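You operate a simulated robot arm through the tools that you are given. There is no shell and no other tool. Be economical: measure what you need, move in short steps, check, and stop when the job is done.

You run a simulated two-armed robot. Do the job below in one go: nothing can be reset, and whatever is moved stays where it is left.

Task
Wind the upright valve open by hand and set its open stop true.
Fine: clutch to HAND first; free the brass lock lever, turn the brass knob till the display reads OPEN with the disc on the stop, then lock it. The 9 kN spring stays held by the gear; hands out of the bore. Where these are worked on the way, their far stop is far enough and under half their travel is too little: brass lock lever.

It is judged by the outcome, as a careful person would: the job done as asked, and still so three seconds after it is handed in. It fails if anything else is knocked over, pushed out of place, dropped, spilled or broken.

Robot
Two 7-joint arms with two-finger parallel grippers on one trunk, on a base that drives. Base frame: it is fixed to the floor where the robot stands at the start and does not move with it; the origin is under the middle of the robot, x ahead of it, y to its left, z up. Units: m, rad, N and s.
The left shoulder is at the start at [0.11, 0.169, 1.511], the right one opposite. With the tool pointing down near the work surface each hand reaches from about 0.44 to 0.76 m from the robot's upright axis, wherever it stands, measured 20 degrees to its own side. Places, roughly: black hand wheel [0.8, 0.1, 1]; brass lock lever [0.8, 0.2, 1.2]; brass stop knob [0.8, 0.2, 1.3]; grey clamp knob [1.2, -0.5, 0.6]; orange clutch lever [1, 0, 1.1]; silver thumb knob [1, 0.2, 1.6]; steel lock lever [0.9, 0, 1.2]; steel stop knob [0.9, 0, 1.3]; travel display [0.8, 0.2, 1.5]. Payload 1.57 kg a hand.
The tool frame of a hand sits at the grasp point between the pads (the TCP): z along the fingers, y along the line on which they close. The tips reach 0.03 m beyond it. Largest opening 0.08 m; finger width 0.017, thickness 0.012; the body of the gripper, 0.04 by 0.082 m, starts 0.08 m behind the TCP.
Orientation is told as [roll, pitch, yaw] about the base's x, y, z axes, in that order, counted from this pose: with the fingers straight down and closing along the base's y, the tool's x points along the base's -x, its y along +y and its z along -z.

Tools
- The arms move only by the tool apply_moves. It takes "left_plan", "right_plan" or both (then of equal length, played together; a hand with none holds still); each is a list of rows, each a list of 2 entries, a list of its own where there are three numbers: the shift along the tool's x, y, z in m, then the turn, a rotation vector about the tool's x, y, z in rad. In form: [[[tx, ty, tz], [wx, wy, wz]], ...]. A call has 1 to 10 rows; each row is the pose to reach, as a shift and turn from the pose commanded when the call began, along the tool's axes at that moment. "left_gripper" and "right_gripper" are, for a hand that has rows, the closure, from 0 (fully open) to 1 (shut), set as the call begins (left out, the last holds). Each row takes 0.2 s and may step no farther than 0.05 m and 0.15 rad from the row before; otherwise, or with a gripper value out of range, the whole call is refused. A pose out of reach is approached as far as the arm can. The call stops where the force on the tool passes 50 N (or 10 N more than at its start, if that is more) or the arm is blocked; 0.2 s more then pass. The fingers move at their own pace (about 0.072 m/s each) and stop on an object; they squeeze with about 24 N. The grip force told is the motor's: it shows also when the fingers shut on nothing. Time passes only in rows, and 0.2 s behind the last, so rows that repeat a pose let the fingers close. The reply holds the time, the measured pose of the TCP, the force on the tool along the base axes, the opening and the grip force, in the units named above and with some noise, with the torque about the TCP (base axes, N m) and any sound that the robot's microphone picked up.
- Cameras (640 x 400 px; columns grow to the right, rows downward): "scene" is now at [0.1688, 0.0039, 1.7166]; the picture's right is [0.04, -1.00, 0.00], its down [-0.56, -0.02, -0.83] and it looks along [0.83, 0.03, -0.56] (base axes); focal length 286 px, centre (320, 200). "left" rides on the left gripper at [0.072, 0.007, -0.122] in its tool frame; the picture's right is [-0.09, 1.00, 0.00], its down [-0.84, -0.08, -0.54] and it looks along [-0.54, -0.05, 0.84] (tool axes); focal length 238 px, centre (320, 200). "right" rides on the right gripper at [0.072, -0.007, -0.122] in its tool frame; the picture's right is [0.09, 1.00, 0.00], its down [-0.84, 0.08, -0.54] and it looks along [-0.54, 0.05, 0.84] (tool axes); focal length 238 px, centre (320, 200).
- grab_frame(camera): a new picture of that camera. The clock stands still meanwhile.
- lift_body(by): slides the trunk up (or, below 0, down) by that many m; the arms and the scene camera ride with it, the base frame stays. It gives what a move gives, with no picture.
- roll_base(legs): drives the robot by 1 to 6 legs, each [ahead, left, turn to the left] in m, m and rad, along the robot's own axes; the way and the turn of a leg run together, so that a leg with both is an arc; at most 1.5 m and 3.142 rad a leg. The arms and the cameras ride along, it lands a little off, and it stops where it bumps. It gives what a move gives.
- aim_head(pan, tilt): turns the head with the scene camera to pan (to the left, within 1.501 rad either way) and tilt (down, from -0.506 to 1.204), counted from straight ahead of the robot. It gives what a move gives.
- locate(camera, pixels): for up to 12 pixels [column, row] of the newest picture of that camera ("zoom" is the newest enlarged one), the place [x, y, z] in the base frame of the surface seen there, good to about 0.002 m. The clock stands still meanwhile.
- close_up(camera, box): a new picture of the part [left, top, right, bottom] of that camera's present view, enlarged. The clock stands still meanwhile.
- finish_job(): hands the job in; it is judged then, once.

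Work in short steps. Measure before you move; look again where a grasp or a placing could have gone wrong, and mend it. You have 80 turns and 70 pictures in all, those below and enlarged ones among them. Open the grippers and draw the arms clear of the work before you hand the job in, unless the task says otherwise; then end with one line.

The tools are called after "Request:" as name(argument=value, ...) on one line, values as JSON. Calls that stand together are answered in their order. apply_moves: Moves the arms, as the interface text tells. Its arguments: {"type":"object","properties":{"left_plan":{"type":"array","items":{"type":"array"}},"left_gripper":{"type":"number"},"right_plan":{"type":"array","items":{"type":"array"}},"right_gripper":{"type":"number"}},"required":[]} The other tools are called the same way: lift_body (by) slides the trunk up or down; roll_base (legs) drives the base; aim_head (pan, tilt) turns the head that bears the scene camera; grab_frame (camera) takes a picture; locate (camera, pixels) gives the place of the surface under pixels of a picture; close_up (camera, box) takes an enlarged picture of a part of a camera's view; finish_job () hands the job in.

At the start:

```text
t: 0.0
left_position: [0.638, 0.3382, 1.0001]
left_tcp_rot: [0.0, 0.001, 0.0]
left_contact_force: [-0.4, 0.2, 0.7]
left_moment: [0.02, 0.01, 0.01]
left_width: 0.08
left_gripper_force: 0.1
right_position: [0.6936, -0.185, 0.9998]
right_tcp_rot: [-0.002, 0.0, 0.001]
right_contact_force: [-0.6, -0.1, 0.3]
right_moment: [-0.01, -0.01, 0.01]
right_width: 0.0801
right_gripper_force: 0.1
trunk travel left (down, up): [-0.825, 0.065]
robot x, y, heading: [-0.0009, -0.0032, 0.001]
head pan, tilt: [0.038, 0.597]
```

scene: 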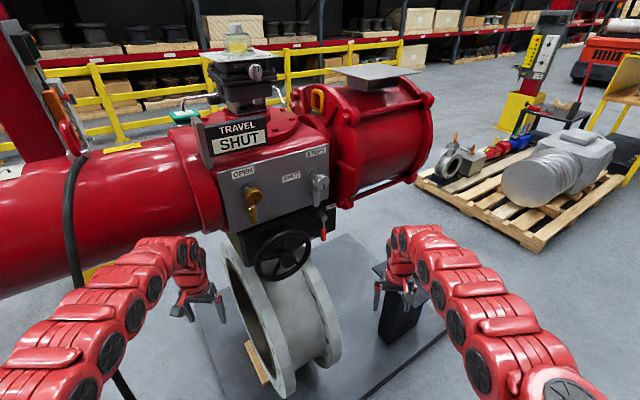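
right: 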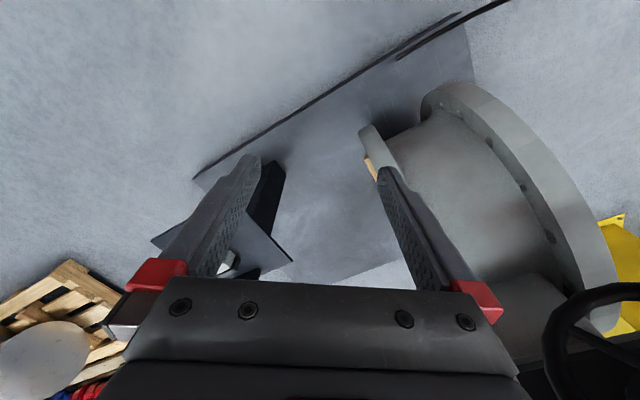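
left: 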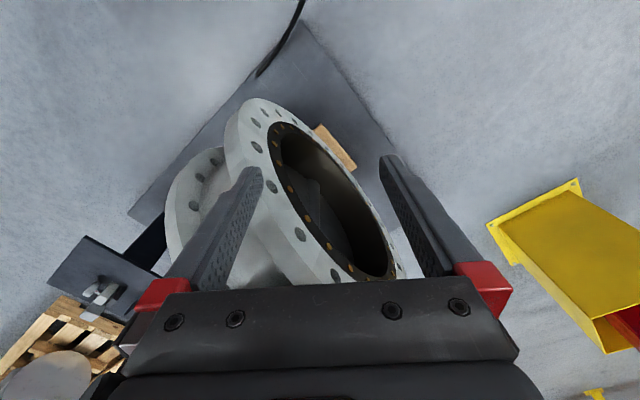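

The scene shows the brass lever/knob near (252,205), the steel one near (320,190), handwheel at (283,255) and the orange clutch at (323,225). I take a close-up of that area.

Request:
close_up(camera="scene", box=[200, 130, 360, 290])

Request:
close_up(camera="scene", box=[170, 10, 340, 160])

```text
2.50 times, centred on (280, 210) of scene
```

zoom: 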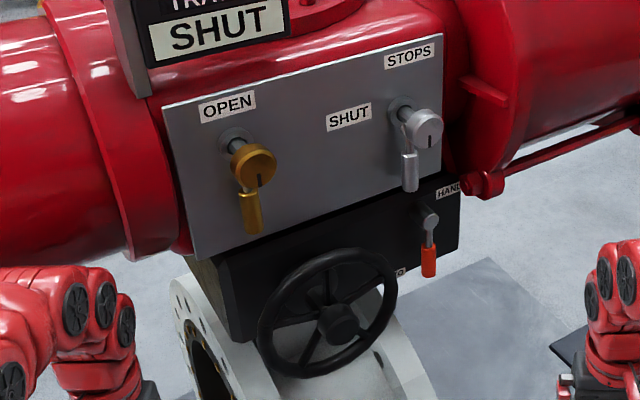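

```text
2.67 times, centred on (255, 85) of scene
```

zoom: 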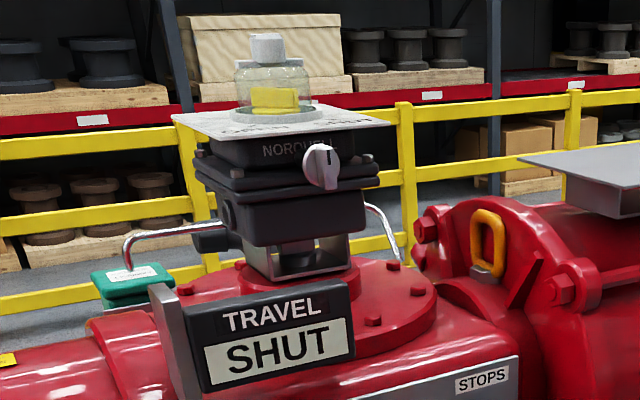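

The lever's HAND label is upper right of its pivot, with the other label at lower left. I enlarge the clutch and locate its points.

Request:
close_up(camera="scene", box=[270, 160, 350, 240])

Request:
locate(camera="scene", pixels=[[320, 213], [323, 236], [315, 195], [333, 190], [230, 232], [370, 190], [315, 230], [305, 165]])

```text
5.00 times, centred on (310, 200) of scene
```

zoom: 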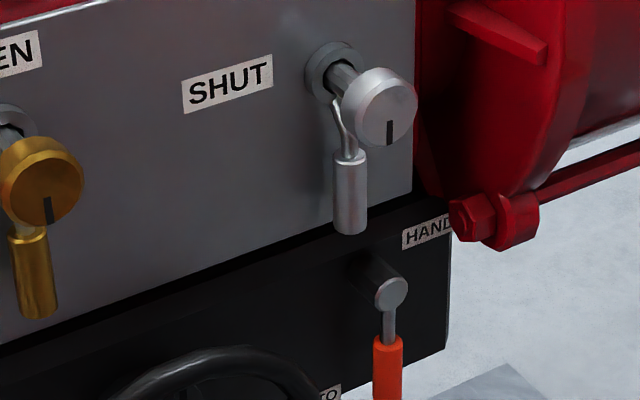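

```text
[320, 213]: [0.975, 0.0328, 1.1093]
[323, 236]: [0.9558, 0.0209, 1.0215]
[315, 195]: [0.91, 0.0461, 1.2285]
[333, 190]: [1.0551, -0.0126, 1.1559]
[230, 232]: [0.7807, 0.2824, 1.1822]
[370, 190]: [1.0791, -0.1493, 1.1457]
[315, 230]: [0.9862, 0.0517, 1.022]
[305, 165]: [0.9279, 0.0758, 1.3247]
```

Measuring with the newest zoom: panel plane, clutch pivot and handle, labels, levers.

Request:
locate(camera="zoom", pixels=[[390, 293], [388, 330], [388, 350], [388, 390], [360, 265], [425, 235], [330, 393], [200, 150], [387, 100], [348, 165], [349, 225], [430, 320]])

Request:
close_up(camera="scene", box=[200, 150, 300, 290])

```text
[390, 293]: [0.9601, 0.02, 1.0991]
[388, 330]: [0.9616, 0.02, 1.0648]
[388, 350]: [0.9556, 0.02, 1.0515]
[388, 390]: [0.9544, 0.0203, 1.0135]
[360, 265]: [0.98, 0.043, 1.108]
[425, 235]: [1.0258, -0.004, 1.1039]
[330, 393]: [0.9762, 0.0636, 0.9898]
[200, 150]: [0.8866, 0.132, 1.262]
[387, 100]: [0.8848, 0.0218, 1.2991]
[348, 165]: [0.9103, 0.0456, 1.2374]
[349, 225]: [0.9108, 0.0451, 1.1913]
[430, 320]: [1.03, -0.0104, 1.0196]
```

```text
2.86 times, centred on (250, 220) of scene
```

zoom: 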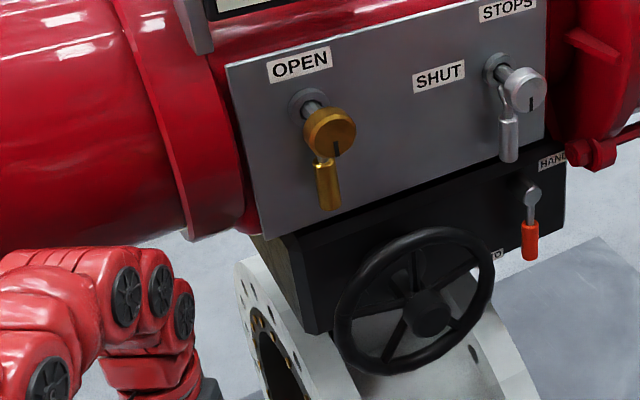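

The panel faces (-0.81,-0.59), so squaring the base to it would help. I check floor obstacles (stand, floor plate) and brass parts first.

Request:
locate(camera="scene", pixels=[[395, 300], [400, 340], [380, 270], [440, 290], [350, 385], [290, 385], [210, 340], [460, 330], [340, 320], [60, 260]])

Request:
locate(camera="zoom", pixels=[[330, 135], [350, 120], [325, 165], [328, 195], [330, 208], [312, 110], [300, 68], [245, 120], [270, 230], [428, 312], [345, 330], [487, 265]])

Request:
aim_head(pan=-0.1, tilt=1.1)

Request:
grab_frame(camera="scene")

```text
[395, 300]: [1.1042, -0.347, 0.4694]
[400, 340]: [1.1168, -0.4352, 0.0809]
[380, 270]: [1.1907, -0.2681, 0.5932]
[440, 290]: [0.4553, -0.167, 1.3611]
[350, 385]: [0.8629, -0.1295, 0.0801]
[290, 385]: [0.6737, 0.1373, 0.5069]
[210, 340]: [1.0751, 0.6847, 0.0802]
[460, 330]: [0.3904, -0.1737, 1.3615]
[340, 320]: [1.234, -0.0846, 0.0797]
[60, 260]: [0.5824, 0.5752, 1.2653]
```

```text
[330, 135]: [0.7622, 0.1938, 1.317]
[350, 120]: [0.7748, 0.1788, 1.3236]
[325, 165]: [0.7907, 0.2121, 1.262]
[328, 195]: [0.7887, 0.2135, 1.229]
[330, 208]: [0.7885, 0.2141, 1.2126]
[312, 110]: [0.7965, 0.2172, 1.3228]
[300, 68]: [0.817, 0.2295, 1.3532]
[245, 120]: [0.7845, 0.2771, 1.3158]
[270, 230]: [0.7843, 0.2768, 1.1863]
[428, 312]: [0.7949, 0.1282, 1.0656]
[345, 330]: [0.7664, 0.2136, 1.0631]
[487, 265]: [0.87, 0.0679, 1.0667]
```

```text
t: 0.9
left_position: [0.6362, 0.3381, 0.9999]
left_tcp_rot: [0.0, 0.0, 0.0]
left_contact_force: [-0.8, 0.6, -0.1]
left_moment: [-0.03, 0.0, 0.01]
left_width: 0.0801
left_gripper_force: 0.0
right_position: [0.6941, -0.184, 0.9995]
right_tcp_rot: [0.0, 0.0, -0.001]
right_contact_force: [-0.1, 0.2, -0.8]
right_moment: [-0.01, -0.02, -0.01]
right_width: 0.0798
right_gripper_force: 0.1
trunk travel left (down, up): [-0.825, 0.065]
robot x, y, heading: [0.0, -0.0012, -0.004]
head pan, tilt: [-0.099, 1.1]
```

```text
62 pictures are left
```

scene: 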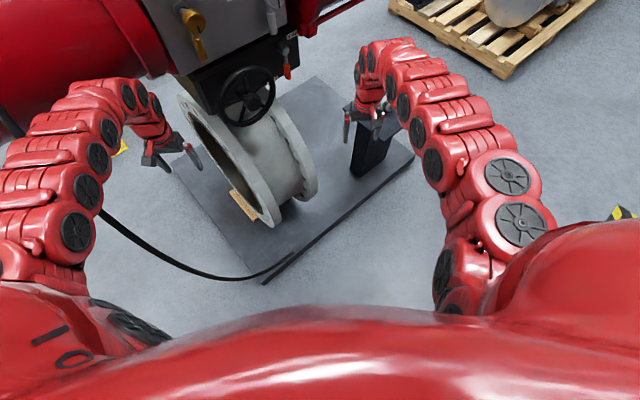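

The floor plate (0.08 high) has its near edge from (262,282) to (413,155), and a cable runs to it. I locate these to know how close the base may stand.

Request:
locate(camera="scene", pixels=[[262, 282], [413, 155], [340, 215], [180, 170], [150, 240], [230, 275], [365, 150], [600, 215], [310, 200]])

```text
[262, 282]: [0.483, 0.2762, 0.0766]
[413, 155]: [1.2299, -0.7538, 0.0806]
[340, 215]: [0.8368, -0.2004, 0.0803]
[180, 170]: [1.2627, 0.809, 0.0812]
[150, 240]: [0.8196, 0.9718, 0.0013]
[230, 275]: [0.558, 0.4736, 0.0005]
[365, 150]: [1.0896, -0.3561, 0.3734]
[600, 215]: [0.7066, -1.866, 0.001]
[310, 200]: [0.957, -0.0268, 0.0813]
```

The plate edge is parallel to the panel, at depth 0.55 m along (0.81,0.58). I back off, turn 0.62 rad left and slide right, and leave the advance for after the hands are reoriented.

Request:
roll_base(legs=[[-0.2, 0, 0], [0, 0, 0.62], [0, -0.497, 0]])

Request:
aim_head(pan=0.0, tilt=0.55)

Request:
grab_frame(camera="scene")

```text
t: 6.8
left_position: [0.404, 0.242, 1.0006]
left_tcp_rot: [0.0, -0.001, 0.626]
left_contact_force: [0.2, 0.4, -1.1]
left_moment: [0.01, 0.02, -0.02]
left_width: 0.0799
left_gripper_force: 0.1
right_position: [0.7584, -0.1496, 0.9997]
right_tcp_rot: [0.001, 0.0, 0.625]
right_contact_force: [0.0, 0.2, -0.7]
right_moment: [0.01, 0.03, 0.0]
right_width: 0.08
right_gripper_force: 0.2
trunk travel left (down, up): [-0.825, 0.065]
robot x, y, heading: [0.0832, -0.4018, 0.625]
head pan, tilt: [-0.099, 1.1]
```

```text
t: 7.8
left_position: [0.4034, 0.2416, 1.0006]
left_tcp_rot: [0.0, 0.0, 0.627]
left_contact_force: [0.2, 0.5, -0.8]
left_moment: [0.01, -0.05, 0.01]
left_width: 0.0803
left_gripper_force: 0.1
right_position: [0.7567, -0.1494, 1.0005]
right_tcp_rot: [-0.001, 0.0, 0.625]
right_contact_force: [-1.3, -0.1, 0.5]
right_moment: [-0.01, 0.0, -0.02]
right_width: 0.0801
right_gripper_force: 0.0
trunk travel left (down, up): [-0.825, 0.065]
robot x, y, heading: [0.0892, -0.4078, 0.624]
head pan, tilt: [0.0, 0.55]
```

```text
61 pictures are left
```

scene: 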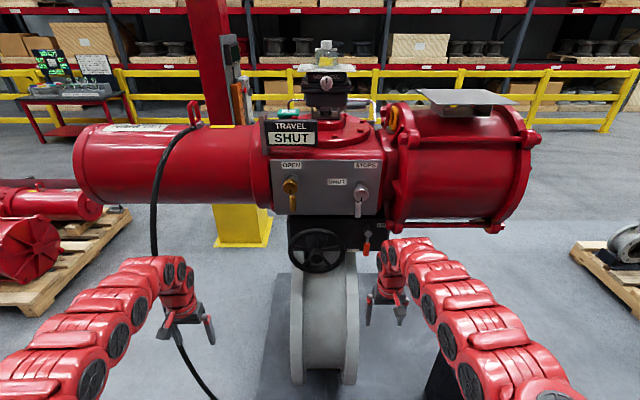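

The base is square to the panel (heading 0.624). I pitch both hands so the fingers point ahead, raising them a little.

Request:
apply_moves(left_plan=[[[0, 0, -0.02], [0, -0.15, 0]], [[0, 0, -0.04], [0, -0.3, 0]], [[0, 0, -0.06], [0, -0.45, 0]], [[0, 0, -0.08], [0, -0.6, 0]], [[0, 0, -0.1], [0, -0.75, 0]], [[0, 0, -0.12], [0, -0.9, 0]], [[0, 0, -0.14], [0, -1.05, 0]], [[0, 0, -0.16], [0, -1.2, 0]], [[0, 0, -0.18], [0, -1.35, 0]], [[0, 0, -0.2], [0, -1.5, 0]]], right_plan=[[[0, 0, -0.01], [0, -0.15, 0]], [[0, 0, -0.02], [0, -0.3, 0]], [[0, 0, -0.03], [0, -0.45, 0]], [[0, 0, -0.04], [0, -0.6, 0]], [[0, 0, -0.05], [0, -0.75, 0]], [[0, 0, -0.06], [0, -0.9, 0]], [[0, 0, -0.07], [0, -1.05, 0]], [[0, 0, -0.08], [0, -1.2, 0]], [[0, 0, -0.09], [0, -1.35, 0]], [[0, 0, -0.1], [0, -1.5, 0]]])

```text
t: 10.0
left_position: [0.4757, 0.3931, 1.1739]
left_tcp_rot: [0.029, -1.505, 0.598]
left_contact_force: [-0.5, 0.7, 0.2]
left_moment: [0.0, 0.0, 0.0]
left_width: 0.0797
left_gripper_force: 0.0
left hand out of reach, approached as far as the arm can: row 2, 3, 4, 5, 6, 7, 8, 9, 10
right_position: [0.8062, -0.1208, 1.0348]
right_tcp_rot: [0.028, -1.504, 0.598]
right_contact_force: [0.5, -1.0, 0.2]
right_moment: [-0.01, -0.03, 0.07]
right_width: 0.08
right_gripper_force: 0.0
right hand out of reach, approached as far as the arm can: row 2, 3, 4, 5, 6, 7, 8, 9, 10
trunk travel left (down, up): [-0.825, 0.065]
robot x, y, heading: [0.087, -0.4062, 0.625]
head pan, tilt: [0.0, 0.55]
```

The right hand is nearly level (pitch -1.504) but could not fold back fully. I finish the pitch, move the right hand ahead 0.1 m with fingers shut, and check where it goes.

Request:
apply_moves(right_plan=[[[0, 0.01, 0.04], [0, -0.07, 0]], [[0, 0.03, 0.08], [0, -0.07, 0]], [[0, 0.05, 0.1], [0, -0.07, 0]]], right_gripper=1.0)

Request:
grab_frame(camera="right")

```text
t: 10.8
left_position: [0.4747, 0.3964, 1.17]
left_tcp_rot: [-0.034, -1.499, 0.654]
left_contact_force: [-0.4, 0.2, -0.2]
left_moment: [0.0, -0.03, -0.01]
left_width: 0.08
left_gripper_force: 0.0
right_position: [0.8576, -0.0212, 1.0278]
right_tcp_rot: [-1.422, -1.567, 2.042]
right_contact_force: [0.0, -0.7, -0.4]
right_moment: [-0.02, 0.04, -0.04]
right_width: 0.0
right_gripper_force: 18.2
trunk travel left (down, up): [-0.825, 0.065]
robot x, y, heading: [0.0868, -0.4081, 0.622]
head pan, tilt: [0.0, 0.55]
```

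```text
60 pictures are left
```

right: 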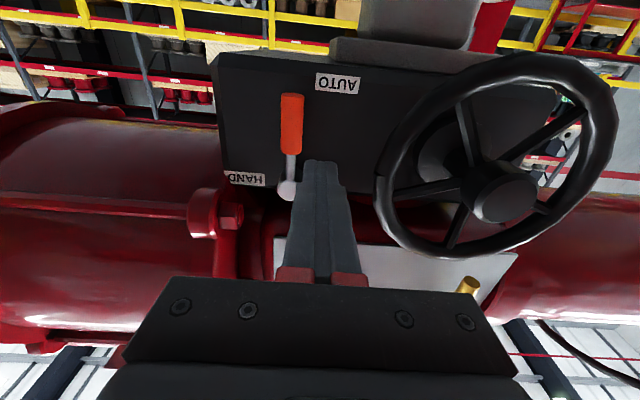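

The lever's pivot is at (287,188), its handle points to AUTO, and HAND is 90° round to the right. I put the shut fingers left of the handle and sweep along its arc.

Request:
apply_moves(right_plan=[[[0, 0.03, 0.045], [0, 0, 0]], [[-0.006, 0.03, 0.09], [0, 0, 0]], [[-0.006, 0.0, 0.09], [0, 0, 0]], [[-0.002, -0.0256, 0.09], [0, 0, 0]], [[-0.006, -0.0494, 0.09], [0, 0, 0]], [[-0.018, -0.07, 0.09], [0, 0, 0]], [[-0.036, -0.086, 0.09], [0, 0, 0]], [[-0.053, -0.0928, 0.09], [0, 0, 0]]])

Request:
close_up(camera="scene", box=[260, 100, 420, 280])

```text
refused: row 1 steps farther than a row can; nothing moved
```

```text
2.22 times, centred on (340, 190) of scene
```

zoom: 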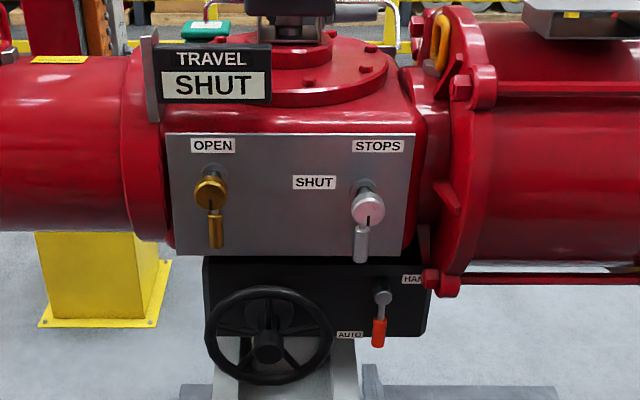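

Row 1 was slightly over 0.05 m, so I split it. The close-up doesn't show the right arm where I expected it, so I take a fresh full scene picture first.

Request:
grab_frame(camera="scene")

```text
58 pictures are left
```

scene: 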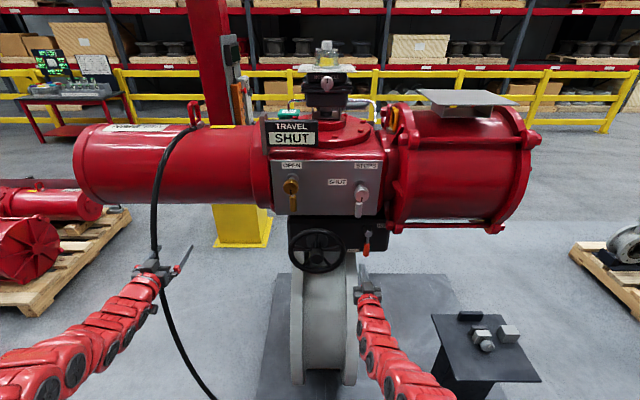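

The hand is just under the clutch handle at (362,270), as measured. I run the sweep with a legal first step.

Request:
apply_moves(right_plan=[[[0, 0.03, 0.03], [0, 0, 0]], [[-0.003, 0.03, 0.07], [0, 0, 0]], [[-0.006, 0.03, 0.09], [0, 0, 0]], [[-0.006, 0.0, 0.09], [0, 0, 0]], [[-0.002, -0.0256, 0.09], [0, 0, 0]], [[-0.006, -0.0494, 0.09], [0, 0, 0]], [[-0.018, -0.07, 0.09], [0, 0, 0]], [[-0.036, -0.086, 0.09], [0, 0, 0]], [[-0.053, -0.0928, 0.09], [0, 0, 0]]])

Request:
grab_frame(camera="right")

```text
t: 12.8
left_position: [0.475, 0.3941, 1.1721]
left_tcp_rot: [-0.011, -1.502, 0.633]
left_contact_force: [-0.2, 0.5, 0.0]
left_moment: [0.0, -0.01, -0.03]
left_width: 0.0799
left_gripper_force: 0.1
right_position: [0.9312, -0.0475, 1.0882]
right_tcp_rot: [-1.647, -1.57, 2.274]
right_contact_force: [-0.1, -0.7, -0.3]
right_moment: [0.0, 0.0, 0.01]
right_width: 0.0
right_gripper_force: 21.3
right hand out of reach, approached as far as the arm can: row 1, 2, 3, 4, 5, 6, 7, 8, 9
trunk travel left (down, up): [-0.825, 0.065]
robot x, y, heading: [0.0857, -0.4047, 0.623]
head pan, tilt: [0.0, 0.55]
```

```text
57 pictures are left
```

right: 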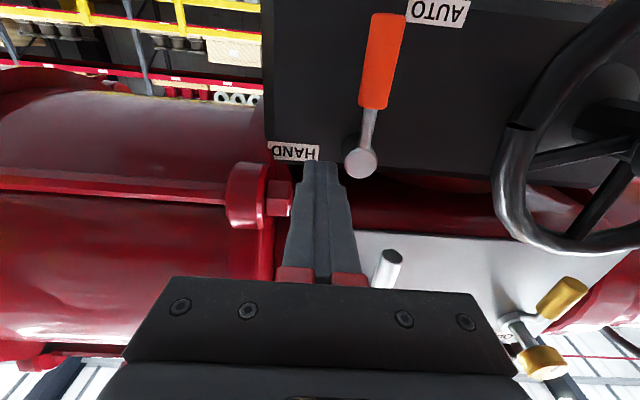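

The arm stopped 0.045 m short in depth (0.73 vs 0.775), so the lever was not touched; I need to be 0.09 m closer. I check the pipe and cable near the left hand first.

Request:
locate(camera="scene", pixels=[[153, 240], [160, 290], [165, 180], [180, 190], [230, 180], [180, 208], [185, 260], [142, 255], [250, 190]])

Request:
apply_moves(right_plan=[[[0, 0, -0.04], [0, 0, 0]], [[0.02, 0.02, -0.08], [0, 0, 0]], [[0.03, 0.04, -0.12], [0, 0, 0]]])

```text
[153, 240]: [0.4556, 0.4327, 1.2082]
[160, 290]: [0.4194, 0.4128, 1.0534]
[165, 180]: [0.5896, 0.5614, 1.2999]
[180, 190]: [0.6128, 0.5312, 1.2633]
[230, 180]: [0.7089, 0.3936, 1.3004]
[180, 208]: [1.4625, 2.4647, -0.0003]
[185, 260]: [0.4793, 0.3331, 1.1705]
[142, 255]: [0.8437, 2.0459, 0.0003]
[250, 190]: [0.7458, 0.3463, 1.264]
```

```text
t: 13.6
left_position: [0.4704, 0.3983, 1.1698]
left_tcp_rot: [-0.053, -1.503, 0.683]
left_contact_force: [-0.2, 0.4, -0.3]
left_moment: [0.02, -0.04, -0.08]
left_width: 0.08
left_gripper_force: 0.1
right_position: [0.8061, -0.0764, 1.0595]
right_tcp_rot: [-2.309, -1.564, 2.939]
right_contact_force: [2.5, -2.1, 0.2]
right_moment: [0.0, -0.02, 0.3]
right_width: 0.0001
right_gripper_force: 21.4
trunk travel left (down, up): [-0.825, 0.065]
robot x, y, heading: [0.0819, -0.4052, 0.631]
head pan, tilt: [0.0, 0.55]
```

The cable passes close to the left hand; I look through the left camera before moving anything there.

Request:
grab_frame(camera="left")

Request:
close_up(camera="scene", box=[100, 180, 260, 340])

Request:
locate(camera="zoom", pixels=[[200, 20], [200, 60], [205, 120], [235, 270], [270, 330]])

```text
56 pictures are left
```

left: 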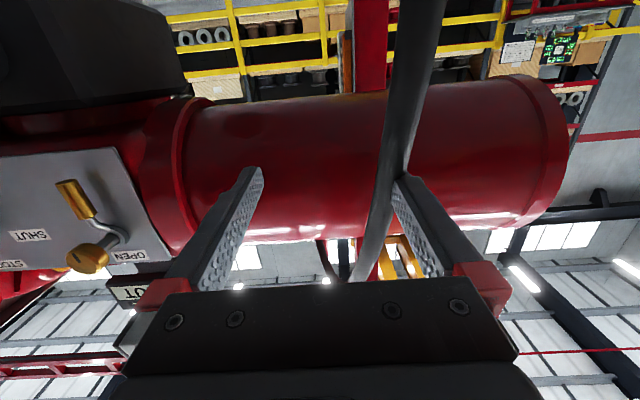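

```text
2.50 times, centred on (180, 260) of scene
```

zoom: 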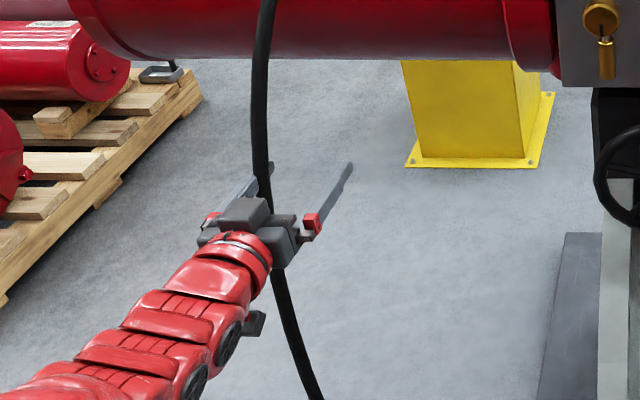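

```text
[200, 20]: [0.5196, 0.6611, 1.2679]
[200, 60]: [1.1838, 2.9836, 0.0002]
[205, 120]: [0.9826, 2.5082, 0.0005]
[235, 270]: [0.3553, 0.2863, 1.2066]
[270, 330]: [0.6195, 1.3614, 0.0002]
```

The cable runs ahead of the left fingers near (385,180) in the left picture; I measure it.

Request:
locate(camera="left", pixels=[[420, 20], [408, 80], [398, 140], [385, 190], [375, 230], [360, 270], [440, 130], [300, 150]])

```text
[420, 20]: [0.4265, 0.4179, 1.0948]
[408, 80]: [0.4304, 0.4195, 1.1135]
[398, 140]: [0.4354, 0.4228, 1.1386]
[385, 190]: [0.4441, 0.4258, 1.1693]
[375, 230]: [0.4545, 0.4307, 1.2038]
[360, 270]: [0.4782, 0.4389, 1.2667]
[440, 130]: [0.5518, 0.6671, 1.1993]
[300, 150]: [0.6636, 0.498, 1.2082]
```

The cable sits at depth 0.609 between the left fingers (TCP 0.614), 0.038 m left of the TCP. I back the base straight out so it leaves the open fingers untouched.

Request:
roll_base(legs=[[-0.14, 0, 0]])

Request:
grab_frame(camera="left")

```text
t: 15.3
left_position: [0.1852, 0.4353, 1.2262]
left_tcp_rot: [1.562, -1.457, -0.674]
left_contact_force: [2.4, -0.1, -0.3]
left_moment: [0.02, -0.06, 0.21]
left_width: 0.0801
left_gripper_force: 0.0
right_position: [0.6792, -0.1619, 1.0626]
right_tcp_rot: [2.619, -1.553, -1.978]
right_contact_force: [2.6, 2.2, 0.7]
right_moment: [-0.04, 0.0, 0.09]
right_width: 0.0
right_gripper_force: 21.7
trunk travel left (down, up): [-0.825, 0.065]
robot x, y, heading: [-0.0002, -0.4646, 0.625]
head pan, tilt: [0.0, 0.55]
stopped in leg 1: the robot was blocked; the commanded pose is now the measured one
```

```text
54 pictures are left
```

left: 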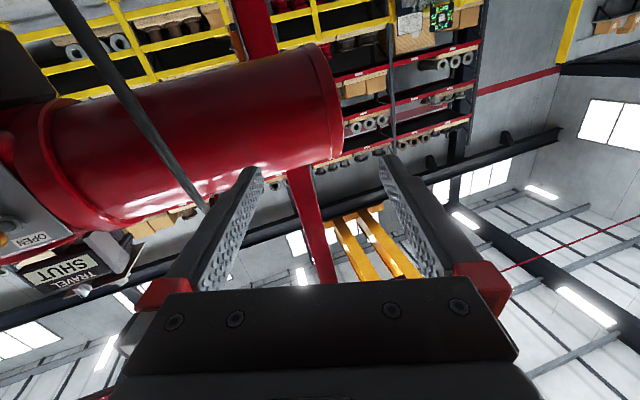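

The base stopped after about 0.1 m and the left hand deflected left; the cable now lies to the right of its fingers. I check the cable and the whole scene.

Request:
locate(camera="left", pixels=[[90, 40], [120, 100], [155, 150], [190, 190], [205, 210]])

Request:
grab_frame(camera="scene")

```text
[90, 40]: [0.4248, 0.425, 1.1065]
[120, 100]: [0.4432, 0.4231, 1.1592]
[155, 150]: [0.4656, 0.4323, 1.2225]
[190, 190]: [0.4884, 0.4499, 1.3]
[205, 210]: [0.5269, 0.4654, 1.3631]
```

```text
53 pictures are left
```

scene: 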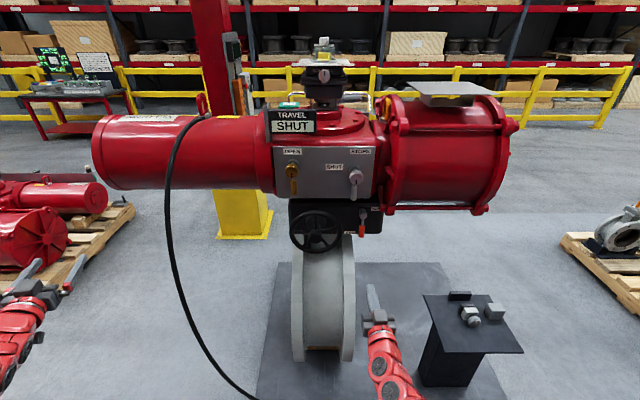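

The cable kept its place. I back off another 0.08 m for clearance, then bring the left hand right, in front of the cable, levelling it.

Request:
roll_base(legs=[[-0.08, 0, 0]])

Request:
apply_moves(left_plan=[[[0, -0.04, 0], [0.06, 0, 0]], [[0, -0.08, 0], [0.13, 0, 0]], [[0, -0.12, 0], [0.2, 0, 0]], [[0, -0.16, 0], [0.26, 0, 0]], [[0, -0.2, 0], [0.26, 0, 0]]])

Request:
grab_frame(camera="left")

```text
t: 16.5
left_position: [-0.059, 0.3983, 1.2828]
left_tcp_rot: [-2.836, -1.248, -2.481]
left_contact_force: [1.4, 1.7, 0.5]
left_moment: [-0.07, -0.01, 0.03]
left_width: 0.08
left_gripper_force: 0.0
right_position: [0.7312, -0.7277, 1.1178]
right_tcp_rot: [-2.442, -0.97, 1.973]
right_contact_force: [-1.4, 0.1, -1.3]
right_moment: [0.04, -0.11, -0.11]
right_width: 0.0001
right_gripper_force: 21.2
trunk travel left (down, up): [-0.825, 0.065]
robot x, y, heading: [-0.0439, -0.497, 0.618]
head pan, tilt: [0.0, 0.55]
stopped in leg 1: the robot was blocked; the commanded pose is now the measured one
```

```text
t: 16.8
left_position: [-0.0725, 0.347, 1.345]
left_tcp_rot: [-3.022, -1.016, -2.434]
left_contact_force: [-2.7, 0.8, -2.0]
left_moment: [0.16, 0.02, -0.2]
left_width: 0.0799
left_gripper_force: 0.0
left hand out of reach, approached as far as the arm can: row 1
right_position: [0.6555, -0.8583, 1.1797]
right_tcp_rot: [-2.667, -0.835, 1.977]
right_contact_force: [2.4, 2.3, -2.4]
right_moment: [0.07, -0.3, -0.24]
right_width: 0.0
right_gripper_force: 21.5
trunk travel left (down, up): [-0.825, 0.065]
robot x, y, heading: [-0.0331, -0.4874, 0.619]
head pan, tilt: [0.0, 0.55]
stopped in row 1 (left hand): the arm was blocked; the commanded pose is now the measured one
```

```text
52 pictures are left
```

left: 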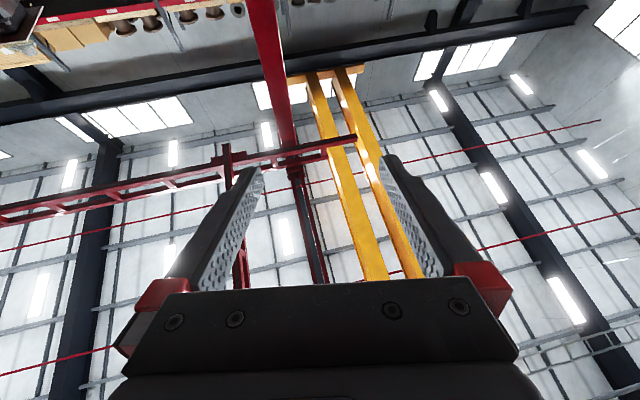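

Both arms drifted outward — too tightly folded, probably pressing on themselves, and not the cable. I let them settle with zero moves and see.

Request:
apply_moves(left_plan=[[[0, 0, 0], [0, 0, 0]], [[0, 0, 0], [0, 0, 0]]], right_plan=[[[0, 0, 0], [0, 0, 0]], [[0, 0, 0], [0, 0, 0]]])

Request:
aim_head(pan=0.0, tilt=0.9)

Request:
grab_frame(camera="scene")

```text
t: 17.2
left_position: [-0.1086, 0.3046, 1.3844]
left_tcp_rot: [-3.077, -0.865, -2.461]
left_contact_force: [1.1, -0.4, -0.3]
left_moment: [-0.02, 0.01, 0.02]
left_width: 0.08
left_gripper_force: 0.1
right_position: [0.6267, -0.8852, 1.2129]
right_tcp_rot: [-2.809, -0.772, 2.109]
right_contact_force: [0.3, 1.6, -1.1]
right_moment: [-0.02, -0.11, -0.02]
right_width: 0.0
right_gripper_force: 21.2
trunk travel left (down, up): [-0.825, 0.065]
robot x, y, heading: [-0.0249, -0.4854, 0.615]
head pan, tilt: [0.0, 0.55]
stopped in row 1 (right hand): the arm was blocked; the commanded pose is now the measured one
```

```text
t: 18.0
left_position: [-0.0981, 0.311, 1.3781]
left_tcp_rot: [-3.078, -0.88, -2.459]
left_contact_force: [1.0, -0.2, 0.0]
left_moment: [0.02, 0.0, 0.0]
left_width: 0.0802
left_gripper_force: 0.0
right_position: [0.6317, -0.8805, 1.2052]
right_tcp_rot: [-2.789, -0.794, 2.084]
right_contact_force: [0.2, 0.2, -1.0]
right_moment: [0.02, 0.01, 0.03]
right_width: 0.0
right_gripper_force: 21.1
trunk travel left (down, up): [-0.825, 0.065]
robot x, y, heading: [-0.0317, -0.482, 0.619]
head pan, tilt: [0.0, 0.901]
```

```text
51 pictures are left
```

scene: 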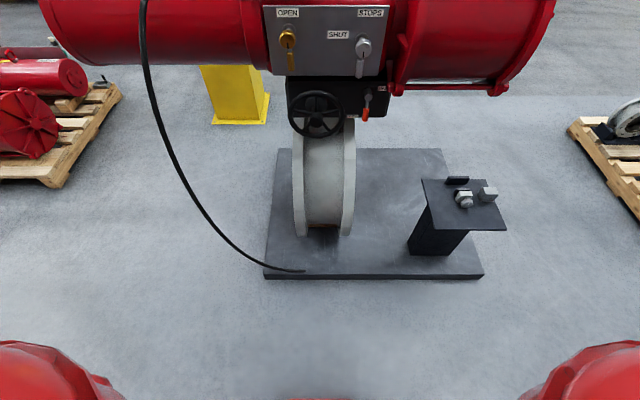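

The arms rest splayed outward with fingers tilted up about 40°. I bring both forward and inward together, turning them back to level, with the left staying right and short of the cable (0.91 ahead, 0.47 left).

Request:
apply_moves(left_plan=[[[0.0268, -0.032, 0.0167], [0, 0.069, 0]], [[0.0536, -0.064, 0.0334], [0, 0.138, 0]], [[0.0804, -0.096, 0.0501], [0, 0.207, 0]], [[0.1072, -0.128, 0.0668], [0, 0.276, 0]], [[0.134, -0.16, 0.0835], [0, 0.345, 0]], [[0.1608, -0.192, 0.1002], [0, 0.414, 0]], [[0.1876, -0.224, 0.1169], [0, 0.483, 0]], [[0.2144, -0.256, 0.1336], [0, 0.552, 0]], [[0.2412, -0.288, 0.1503], [0, 0.621, 0]], [[0.268, -0.32, 0.167], [0, 0.69, 0]]], right_plan=[[[-0.0168, 0.0433, -0.0098], [-0.1241, 0.0436, 0.0702]], [[-0.0336, 0.0866, -0.0196], [-0.2482, 0.0872, 0.1404]], [[-0.0504, 0.1299, -0.0294], [-0.3723, 0.1308, 0.2106]], [[-0.0672, 0.1732, -0.0392], [-0.4964, 0.1744, 0.2808]], [[-0.084, 0.2165, -0.049], [-0.6205, 0.218, 0.351]], [[-0.1008, 0.2598, -0.0588], [-0.7446, 0.2616, 0.4212]], [[-0.1176, 0.3031, -0.0686], [-0.8687, 0.3052, 0.4914]], [[-0.1344, 0.3464, -0.0784], [-0.9928, 0.3488, 0.5616]], [[-0.1512, 0.3897, -0.0882], [-1.1169, 0.3924, 0.6318]], [[-0.168, 0.433, -0.098], [-1.241, 0.436, 0.702]]])

Request:
grab_frame(camera="scene")

```text
t: 19.6
left_position: [-0.0166, 0.4059, 1.2574]
left_tcp_rot: [-2.655, -1.339, -2.68]
left_contact_force: [-1.4, 0.2, -1.3]
left_moment: [0.1, -0.06, -0.1]
left_width: 0.0802
left_gripper_force: 0.1
left hand out of reach, approached as far as the arm can: row 1, 2, 3, 4, 5, 6, 7
right_position: [0.7086, -0.6768, 1.0932]
right_tcp_rot: [-2.437, -1.18, 2.498]
right_contact_force: [1.3, 2.3, -1.7]
right_moment: [0.05, -0.13, -0.18]
right_width: 0.0
right_gripper_force: 21.1
right hand out of reach, approached as far as the arm can: row 1, 2, 3, 4, 5, 6, 7
trunk travel left (down, up): [-0.825, 0.065]
robot x, y, heading: [-0.0228, -0.4796, 0.62]
head pan, tilt: [0.0, 0.901]
stopped in row 7 (left hand): the arm was blocked; the commanded pose is now the measured one
```

```text
50 pictures are left
```

scene: 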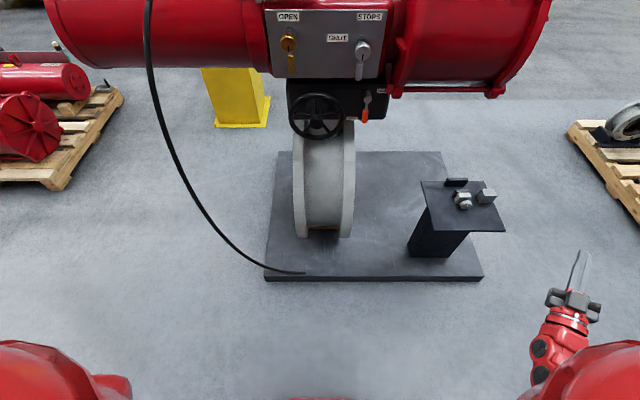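

The left arm stopped again while reporting "out of reach". I look at both arms' postures with the head.

Request:
aim_head(pan=1.0, tilt=0.75)

Request:
grab_frame(camera="scene")

Request:
aim_head(pan=-1.0, tilt=0.75)

Request:
grab_frame(camera="scene")

```text
t: 20.8
left_position: [-0.0005, 0.4118, 1.2515]
left_tcp_rot: [-2.663, -1.376, -2.671]
left_contact_force: [-0.3, 1.7, -0.2]
left_moment: [0.02, 0.01, -0.02]
left_width: 0.0799
left_gripper_force: 0.1
right_position: [0.7146, -0.6621, 1.0843]
right_tcp_rot: [-2.429, -1.215, 2.5]
right_contact_force: [0.5, 0.6, 0.3]
right_moment: [-0.01, 0.01, 0.0]
right_width: 0.0
right_gripper_force: 21.2
trunk travel left (down, up): [-0.825, 0.065]
robot x, y, heading: [-0.0179, -0.476, 0.619]
head pan, tilt: [1.0, 0.75]
```

```text
49 pictures are left
```

scene: 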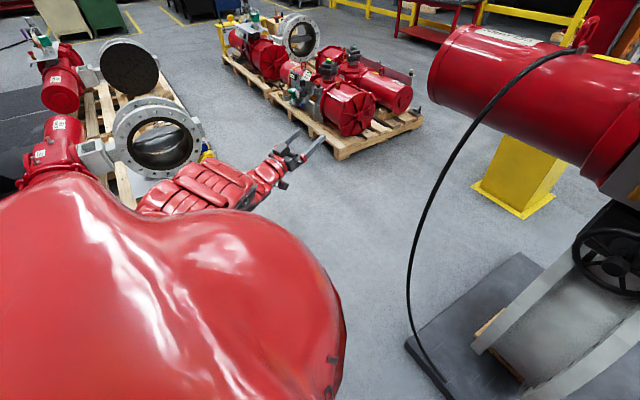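

```text
t: 22.8
left_position: [0.0022, 0.4129, 1.2504]
left_tcp_rot: [-2.67, -1.376, -2.665]
left_contact_force: [0.2, 0.3, -0.1]
left_moment: [-0.01, 0.02, 0.01]
left_width: 0.0799
left_gripper_force: 0.1
right_position: [0.7151, -0.6622, 1.0842]
right_tcp_rot: [-2.428, -1.212, 2.501]
right_contact_force: [-0.9, 0.5, 0.3]
right_moment: [0.0, 0.01, 0.01]
right_width: 0.0
right_gripper_force: 21.5
trunk travel left (down, up): [-0.825, 0.065]
robot x, y, heading: [-0.0211, -0.4756, 0.621]
head pan, tilt: [-1.0, 0.75]
```

```text
48 pictures are left
```

scene: 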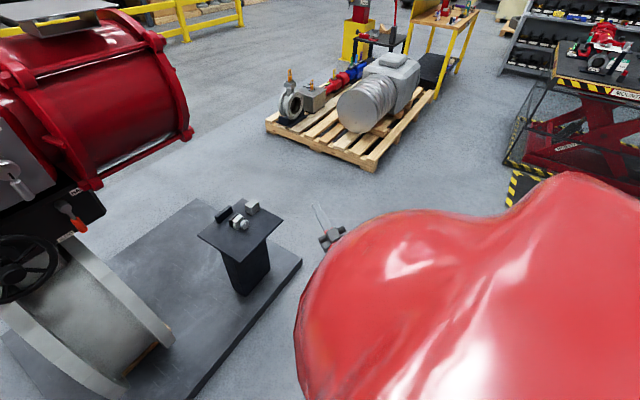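

Reach data suggest a narrow window because the shoulders (1.51) are far above the work (1.1–1.3). I lower the trunk 0.3 m so the arms can work level, then try again.

Request:
lift_body(by=-0.3)

Request:
apply_moves(left_plan=[[[-0.01, -0.04, 0.02], [0, 0, 0]], [[-0.02, -0.08, 0.04], [0.05, 0, 0]], [[-0.03, -0.12, 0.06], [0.1, 0.05, 0]], [[-0.04, -0.16, 0.08], [0.15, 0.1, 0]], [[-0.05, -0.2, 0.1], [0.2, 0.15, 0]]])

```text
t: 25.8
left_position: [0.0078, 0.4114, 0.9561]
left_tcp_rot: [-2.756, -1.386, -2.592]
left_contact_force: [0.2, -0.1, 0.2]
left_moment: [0.01, -0.06, 0.0]
left_width: 0.0798
left_gripper_force: 0.1
right_position: [0.7097, -0.6549, 0.7785]
right_tcp_rot: [-2.436, -1.235, 2.518]
right_contact_force: [-0.2, 0.2, 0.8]
right_moment: [-0.02, 0.05, 0.02]
right_width: 0.0001
right_gripper_force: 21.7
trunk travel left (down, up): [-0.525, 0.365]
robot x, y, heading: [-0.0167, -0.4748, 0.62]
head pan, tilt: [-1.0, 0.75]
```

```text
t: 26.8
left_position: [0.063, 0.4683, 1.057]
left_tcp_rot: [-2.786, -1.364, -2.526]
left_contact_force: [1.1, -1.2, 1.0]
left_moment: [-0.04, -0.06, 0.18]
left_width: 0.0799
left_gripper_force: 0.0
left hand out of reach, approached as far as the arm can: row 1, 2, 3, 4, 5
right_position: [0.6975, -0.6828, 0.8009]
right_tcp_rot: [-2.53, -1.179, 2.585]
right_contact_force: [0.0, 0.1, 0.2]
right_moment: [0.01, -0.04, -0.01]
right_width: 0.0
right_gripper_force: 21.0
trunk travel left (down, up): [-0.525, 0.365]
robot x, y, heading: [-0.0102, -0.4739, 0.618]
head pan, tilt: [-1.0, 0.75]
stopped in row 5 (left hand): the arm was blocked; the commanded pose is now the measured one
```

The arm resists moving inward while level. I go back to the comfortable fingers-down posture on both sides, then extend first and pitch up only at distance.

Request:
apply_moves(left_plan=[[[0.0302, -0.033, -0.0147], [0.0214, 0.146, 0.0264]], [[0.0604, -0.066, -0.0294], [0.0428, 0.292, 0.0528]], [[0.0906, -0.099, -0.0441], [0.0642, 0.438, 0.0792]], [[0.1208, -0.132, -0.0588], [0.0856, 0.584, 0.1056]], [[0.151, -0.165, -0.0735], [0.107, 0.73, 0.132]], [[0.1812, -0.198, -0.0882], [0.1284, 0.876, 0.1584]], [[0.2114, -0.231, -0.1029], [0.1498, 1.022, 0.1848]], [[0.2416, -0.264, -0.1176], [0.1712, 1.168, 0.2112]], [[0.2718, -0.297, -0.1323], [0.1926, 1.314, 0.2376]], [[0.302, -0.33, -0.147], [0.214, 1.46, 0.264]]], right_plan=[[[-0.0024, 0.0344, 0.0009], [-0.0549, 0.1373, -0.0159]], [[-0.0048, 0.0688, 0.0018], [-0.1098, 0.2746, -0.0318]], [[-0.0072, 0.1032, 0.0027], [-0.1647, 0.4119, -0.0477]], [[-0.0096, 0.1376, 0.0036], [-0.2196, 0.5492, -0.0636]], [[-0.012, 0.172, 0.0045], [-0.2745, 0.6865, -0.0795]], [[-0.0144, 0.2064, 0.0054], [-0.3294, 0.8238, -0.0954]], [[-0.0168, 0.2408, 0.0063], [-0.3843, 0.9611, -0.1113]], [[-0.0192, 0.2752, 0.0072], [-0.4392, 1.0984, -0.1272]], [[-0.0216, 0.3096, 0.0081], [-0.4941, 1.2357, -0.1431]], [[-0.024, 0.344, 0.009], [-0.549, 1.373, -0.159]]])

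Request:
aim_head(pan=0.0, tilt=0.7)

Request:
grab_frame(camera="scene")

```text
t: 29.2
left_position: [0.3205, 0.2368, 0.7589]
left_tcp_rot: [-0.02, -0.319, 0.774]
left_contact_force: [-2.4, 0.3, -2.1]
left_moment: [0.02, -0.15, -0.04]
left_width: 0.0801
left_gripper_force: 0.2
left hand out of reach, approached as far as the arm can: row 1, 2, 3, 4, 5, 6, 7, 8, 9, 10
right_position: [0.6541, -0.2595, 0.712]
right_tcp_rot: [-0.072, -0.3, 0.546]
right_contact_force: [0.4, 0.2, 2.1]
right_moment: [-0.07, 0.11, -0.02]
right_width: 0.0
right_gripper_force: 20.9
right hand out of reach, approached as far as the arm can: row 1, 2, 3, 4, 5, 6, 7, 8, 9, 10
trunk travel left (down, up): [-0.525, 0.365]
robot x, y, heading: [-0.0054, -0.4669, 0.623]
head pan, tilt: [-1.0, 0.75]
stopped in row 10 (left hand): the arm was blocked; the commanded pose is now the measured one
```

```text
t: 30.5
left_position: [0.3351, 0.2182, 0.7462]
left_tcp_rot: [0.015, -0.289, 0.699]
left_contact_force: [0.3, -0.7, -0.6]
left_moment: [0.0, -0.01, 0.0]
left_width: 0.08
left_gripper_force: 0.0
right_position: [0.6648, -0.253, 0.7222]
right_tcp_rot: [-0.09, -0.334, 0.578]
right_contact_force: [0.6, 0.1, -1.2]
right_moment: [0.03, 0.01, 0.04]
right_width: 0.0
right_gripper_force: 21.1
trunk travel left (down, up): [-0.525, 0.365]
robot x, y, heading: [-0.0034, -0.4681, 0.62]
head pan, tilt: [0.0, 0.7]
```

```text
47 pictures are left
```

scene: 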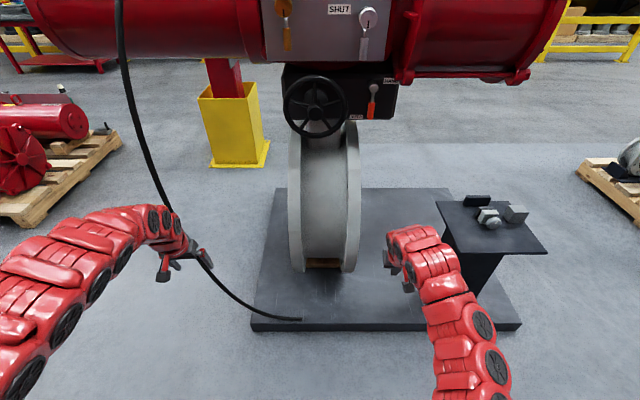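

Both hands are back in the good posture. I locate the cable near the left hand and then extend, with the left well to its right.

Request:
locate(camera="scene", pixels=[[121, 50], [128, 110], [142, 155], [160, 195], [213, 272], [235, 297], [260, 311], [180, 220], [195, 250]])

Request:
grab_frame(camera="left")

```text
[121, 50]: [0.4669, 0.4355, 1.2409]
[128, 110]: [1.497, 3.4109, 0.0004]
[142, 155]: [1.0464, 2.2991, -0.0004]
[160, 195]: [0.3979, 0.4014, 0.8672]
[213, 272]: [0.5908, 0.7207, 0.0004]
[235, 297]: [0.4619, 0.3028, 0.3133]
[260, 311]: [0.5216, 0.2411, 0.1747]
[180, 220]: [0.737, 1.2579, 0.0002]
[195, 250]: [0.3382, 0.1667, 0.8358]
```

```text
46 pictures are left
```

left: 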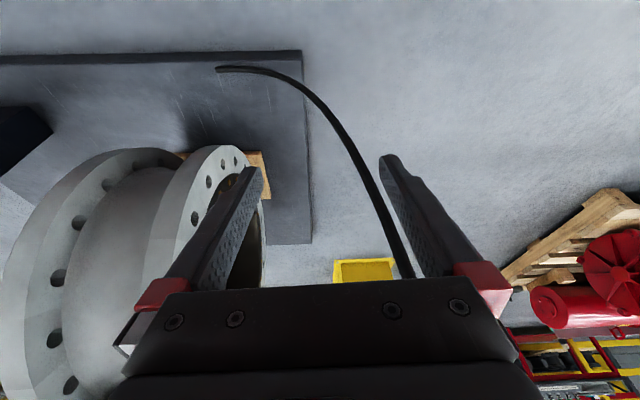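

The cable is at about 0.83 ahead, 0.45 left. I move the left hand right 0.16 m first, then raise and extend both hands.

Request:
apply_moves(left_plan=[[[0, -0.04, 0], [0, 0, 0.02]], [[0, -0.08, 0], [0, 0, 0.04]], [[0, -0.12, 0], [0, 0, 0.06]], [[0, -0.16, 0], [0, 0, 0.08]], [[-0.03, -0.16, -0.033], [0, 0, 0.08]], [[-0.061, -0.16, -0.065], [0, 0, 0.08]], [[-0.092, -0.16, -0.098], [0, 0, 0.08]], [[-0.122, -0.16, -0.131], [0, 0, 0.08]], [[-0.153, -0.16, -0.163], [0, 0, 0.08]], [[-0.183, -0.16, -0.196], [0, 0, 0.08]]], right_plan=[[[0, 0, 0], [0, 0, 0]], [[0, 0, 0], [0, 0, 0]], [[0, 0, 0], [0, 0, 0]], [[0, 0, 0], [0, 0, 0]], [[-0.032, 0, -0.031], [0, 0, 0]], [[-0.064, 0, -0.063], [0, 0, 0]], [[-0.096, 0, -0.094], [0, 0, 0]], [[-0.128, 0, -0.125], [0, 0, 0]], [[-0.16, 0, -0.157], [0, 0, 0]], [[-0.192, 0, -0.188], [0, 0, 0]]])

```text
t: 32.7
left_position: [0.5321, 0.1332, 0.971]
left_tcp_rot: [0.055, -0.269, 0.566]
left_contact_force: [0.2, 0.4, 0.4]
left_moment: [0.03, -0.01, 0.0]
left_width: 0.0801
left_gripper_force: 0.0
left hand out of reach, approached as far as the arm can: row 1, 2, 3, 4, 5, 6, 10
right_position: [0.6674, -0.1658, 0.892]
right_tcp_rot: [-0.077, -0.37, 0.545]
right_contact_force: [0.1, 0.2, 0.7]
right_moment: [0.02, -0.01, 0.0]
right_width: 0.0
right_gripper_force: 21.4
right hand out of reach, approached as far as the arm can: row 5, 6, 7, 8, 9, 10
trunk travel left (down, up): [-0.525, 0.365]
robot x, y, heading: [0.0008, -0.4662, 0.618]
head pan, tilt: [0.0, 0.7]
```

Both hands are extended at 0.78 and 0.72 ahead. I now pitch them level about the wrist (not the TCP), so the arms needn't fold.

Request:
apply_moves(left_plan=[[[-0.0318, 0, -0.0023], [0, -0.145, 0]], [[-0.0629, 0, -0.0092], [0, -0.29, 0]], [[-0.0927, 0, -0.0205], [0, -0.435, 0]], [[-0.1206, 0, -0.036], [0, -0.58, 0]], [[-0.1459, 0, -0.0553], [0, -0.725, 0]], [[-0.1681, 0, -0.0781], [0, -0.87, 0]], [[-0.1869, 0, -0.104], [0, -1.015, 0]], [[-0.2017, 0, -0.1322], [0, -1.16, 0]], [[-0.212, 0, -0.1612], [0, -1.3, 0]]], right_plan=[[[-0.037, 0, -0.0003], [0, -0.145, 0]], [[-0.0733, 0, -0.0052], [0, -0.29, 0]], [[-0.1084, 0, -0.0145], [0, -0.435, 0]], [[-0.1415, 0, -0.028], [0, -0.58, 0]], [[-0.172, 0, -0.0453], [0, -0.725, 0]], [[-0.1994, 0, -0.0661], [0, -0.87, 0]], [[-0.2234, 0, -0.09], [0, -1.015, 0]], [[-0.2434, 0, -0.1162], [0, -1.16, 0]], [[-0.252, 0, -0.1223], [0, -1.2, 0]]])

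Request:
grab_frame(camera="scene")

```text
t: 34.7
left_position: [0.6696, 0.2104, 1.1808]
left_tcp_rot: [1.633, -1.516, -1.054]
left_contact_force: [-0.2, 0.1, -0.3]
left_moment: [0.02, -0.01, 0.01]
left_width: 0.0801
left_gripper_force: 0.1
right_position: [0.8157, -0.0565, 1.0869]
right_tcp_rot: [-1.604, -1.5, 2.114]
right_contact_force: [-0.2, 0.4, 0.7]
right_moment: [-0.01, -0.02, 0.01]
right_width: 0.0
right_gripper_force: 21.0
right hand out of reach, approached as far as the arm can: row 2, 3, 4, 5, 6, 7, 8, 9
trunk travel left (down, up): [-0.525, 0.365]
robot x, y, heading: [-0.0025, -0.4659, 0.616]
head pan, tilt: [0.0, 0.7]
```

```text
45 pictures are left
```

scene: 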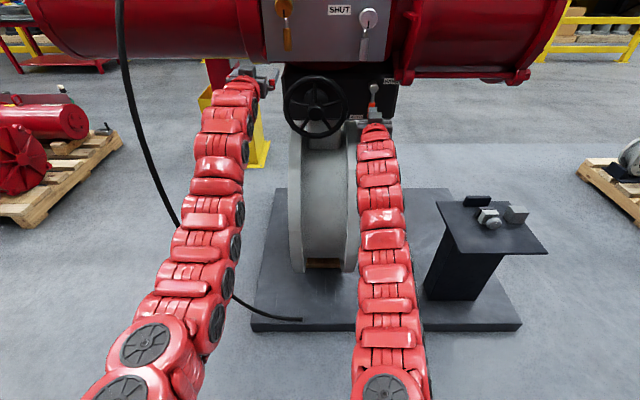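

Both hands are level at good distances: right TCP u 0.52, depth 0.63. I try to reach the clutch position (left of the handle) with the right hand from here.

Request:
apply_moves(right_plan=[[[0.02, 0.015, 0.03], [0, 0, 0]], [[0.04, 0.03, 0.06], [0, 0, 0]], [[0.053, 0.035, 0.1], [0, 0, 0]], [[0.053, 0.035, 0.144], [0, 0, 0]], [[0.053, 0.035, 0.144], [0, 0, 0]]])

Request:
grab_frame(camera="right")

```text
t: 35.9
left_position: [0.6705, 0.2108, 1.1796]
left_tcp_rot: [1.587, -1.517, -1.004]
left_contact_force: [0.0, 0.4, 0.1]
left_moment: [-0.02, 0.03, -0.02]
left_width: 0.0801
left_gripper_force: 0.0
right_position: [0.8187, -0.0244, 1.0231]
right_tcp_rot: [-1.573, -1.5, 2.091]
right_contact_force: [-0.2, -0.2, -0.7]
right_moment: [-0.02, 0.0, -0.01]
right_width: 0.0001
right_gripper_force: 21.0
right hand out of reach, approached as far as the arm can: row 1, 2, 3, 4, 5
trunk travel left (down, up): [-0.525, 0.365]
robot x, y, heading: [-0.0009, -0.4648, 0.618]
head pan, tilt: [0.0, 0.7]
```

```text
44 pictures are left
```

right: 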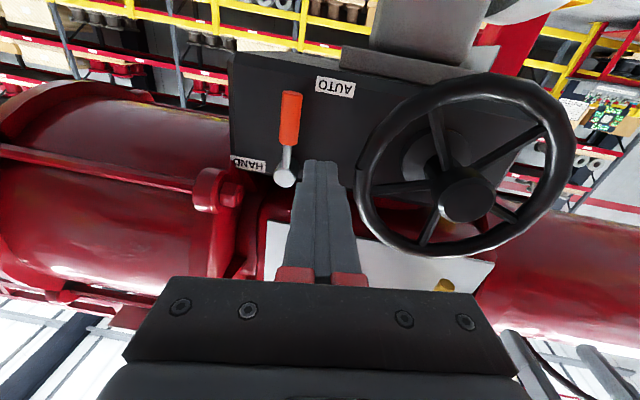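

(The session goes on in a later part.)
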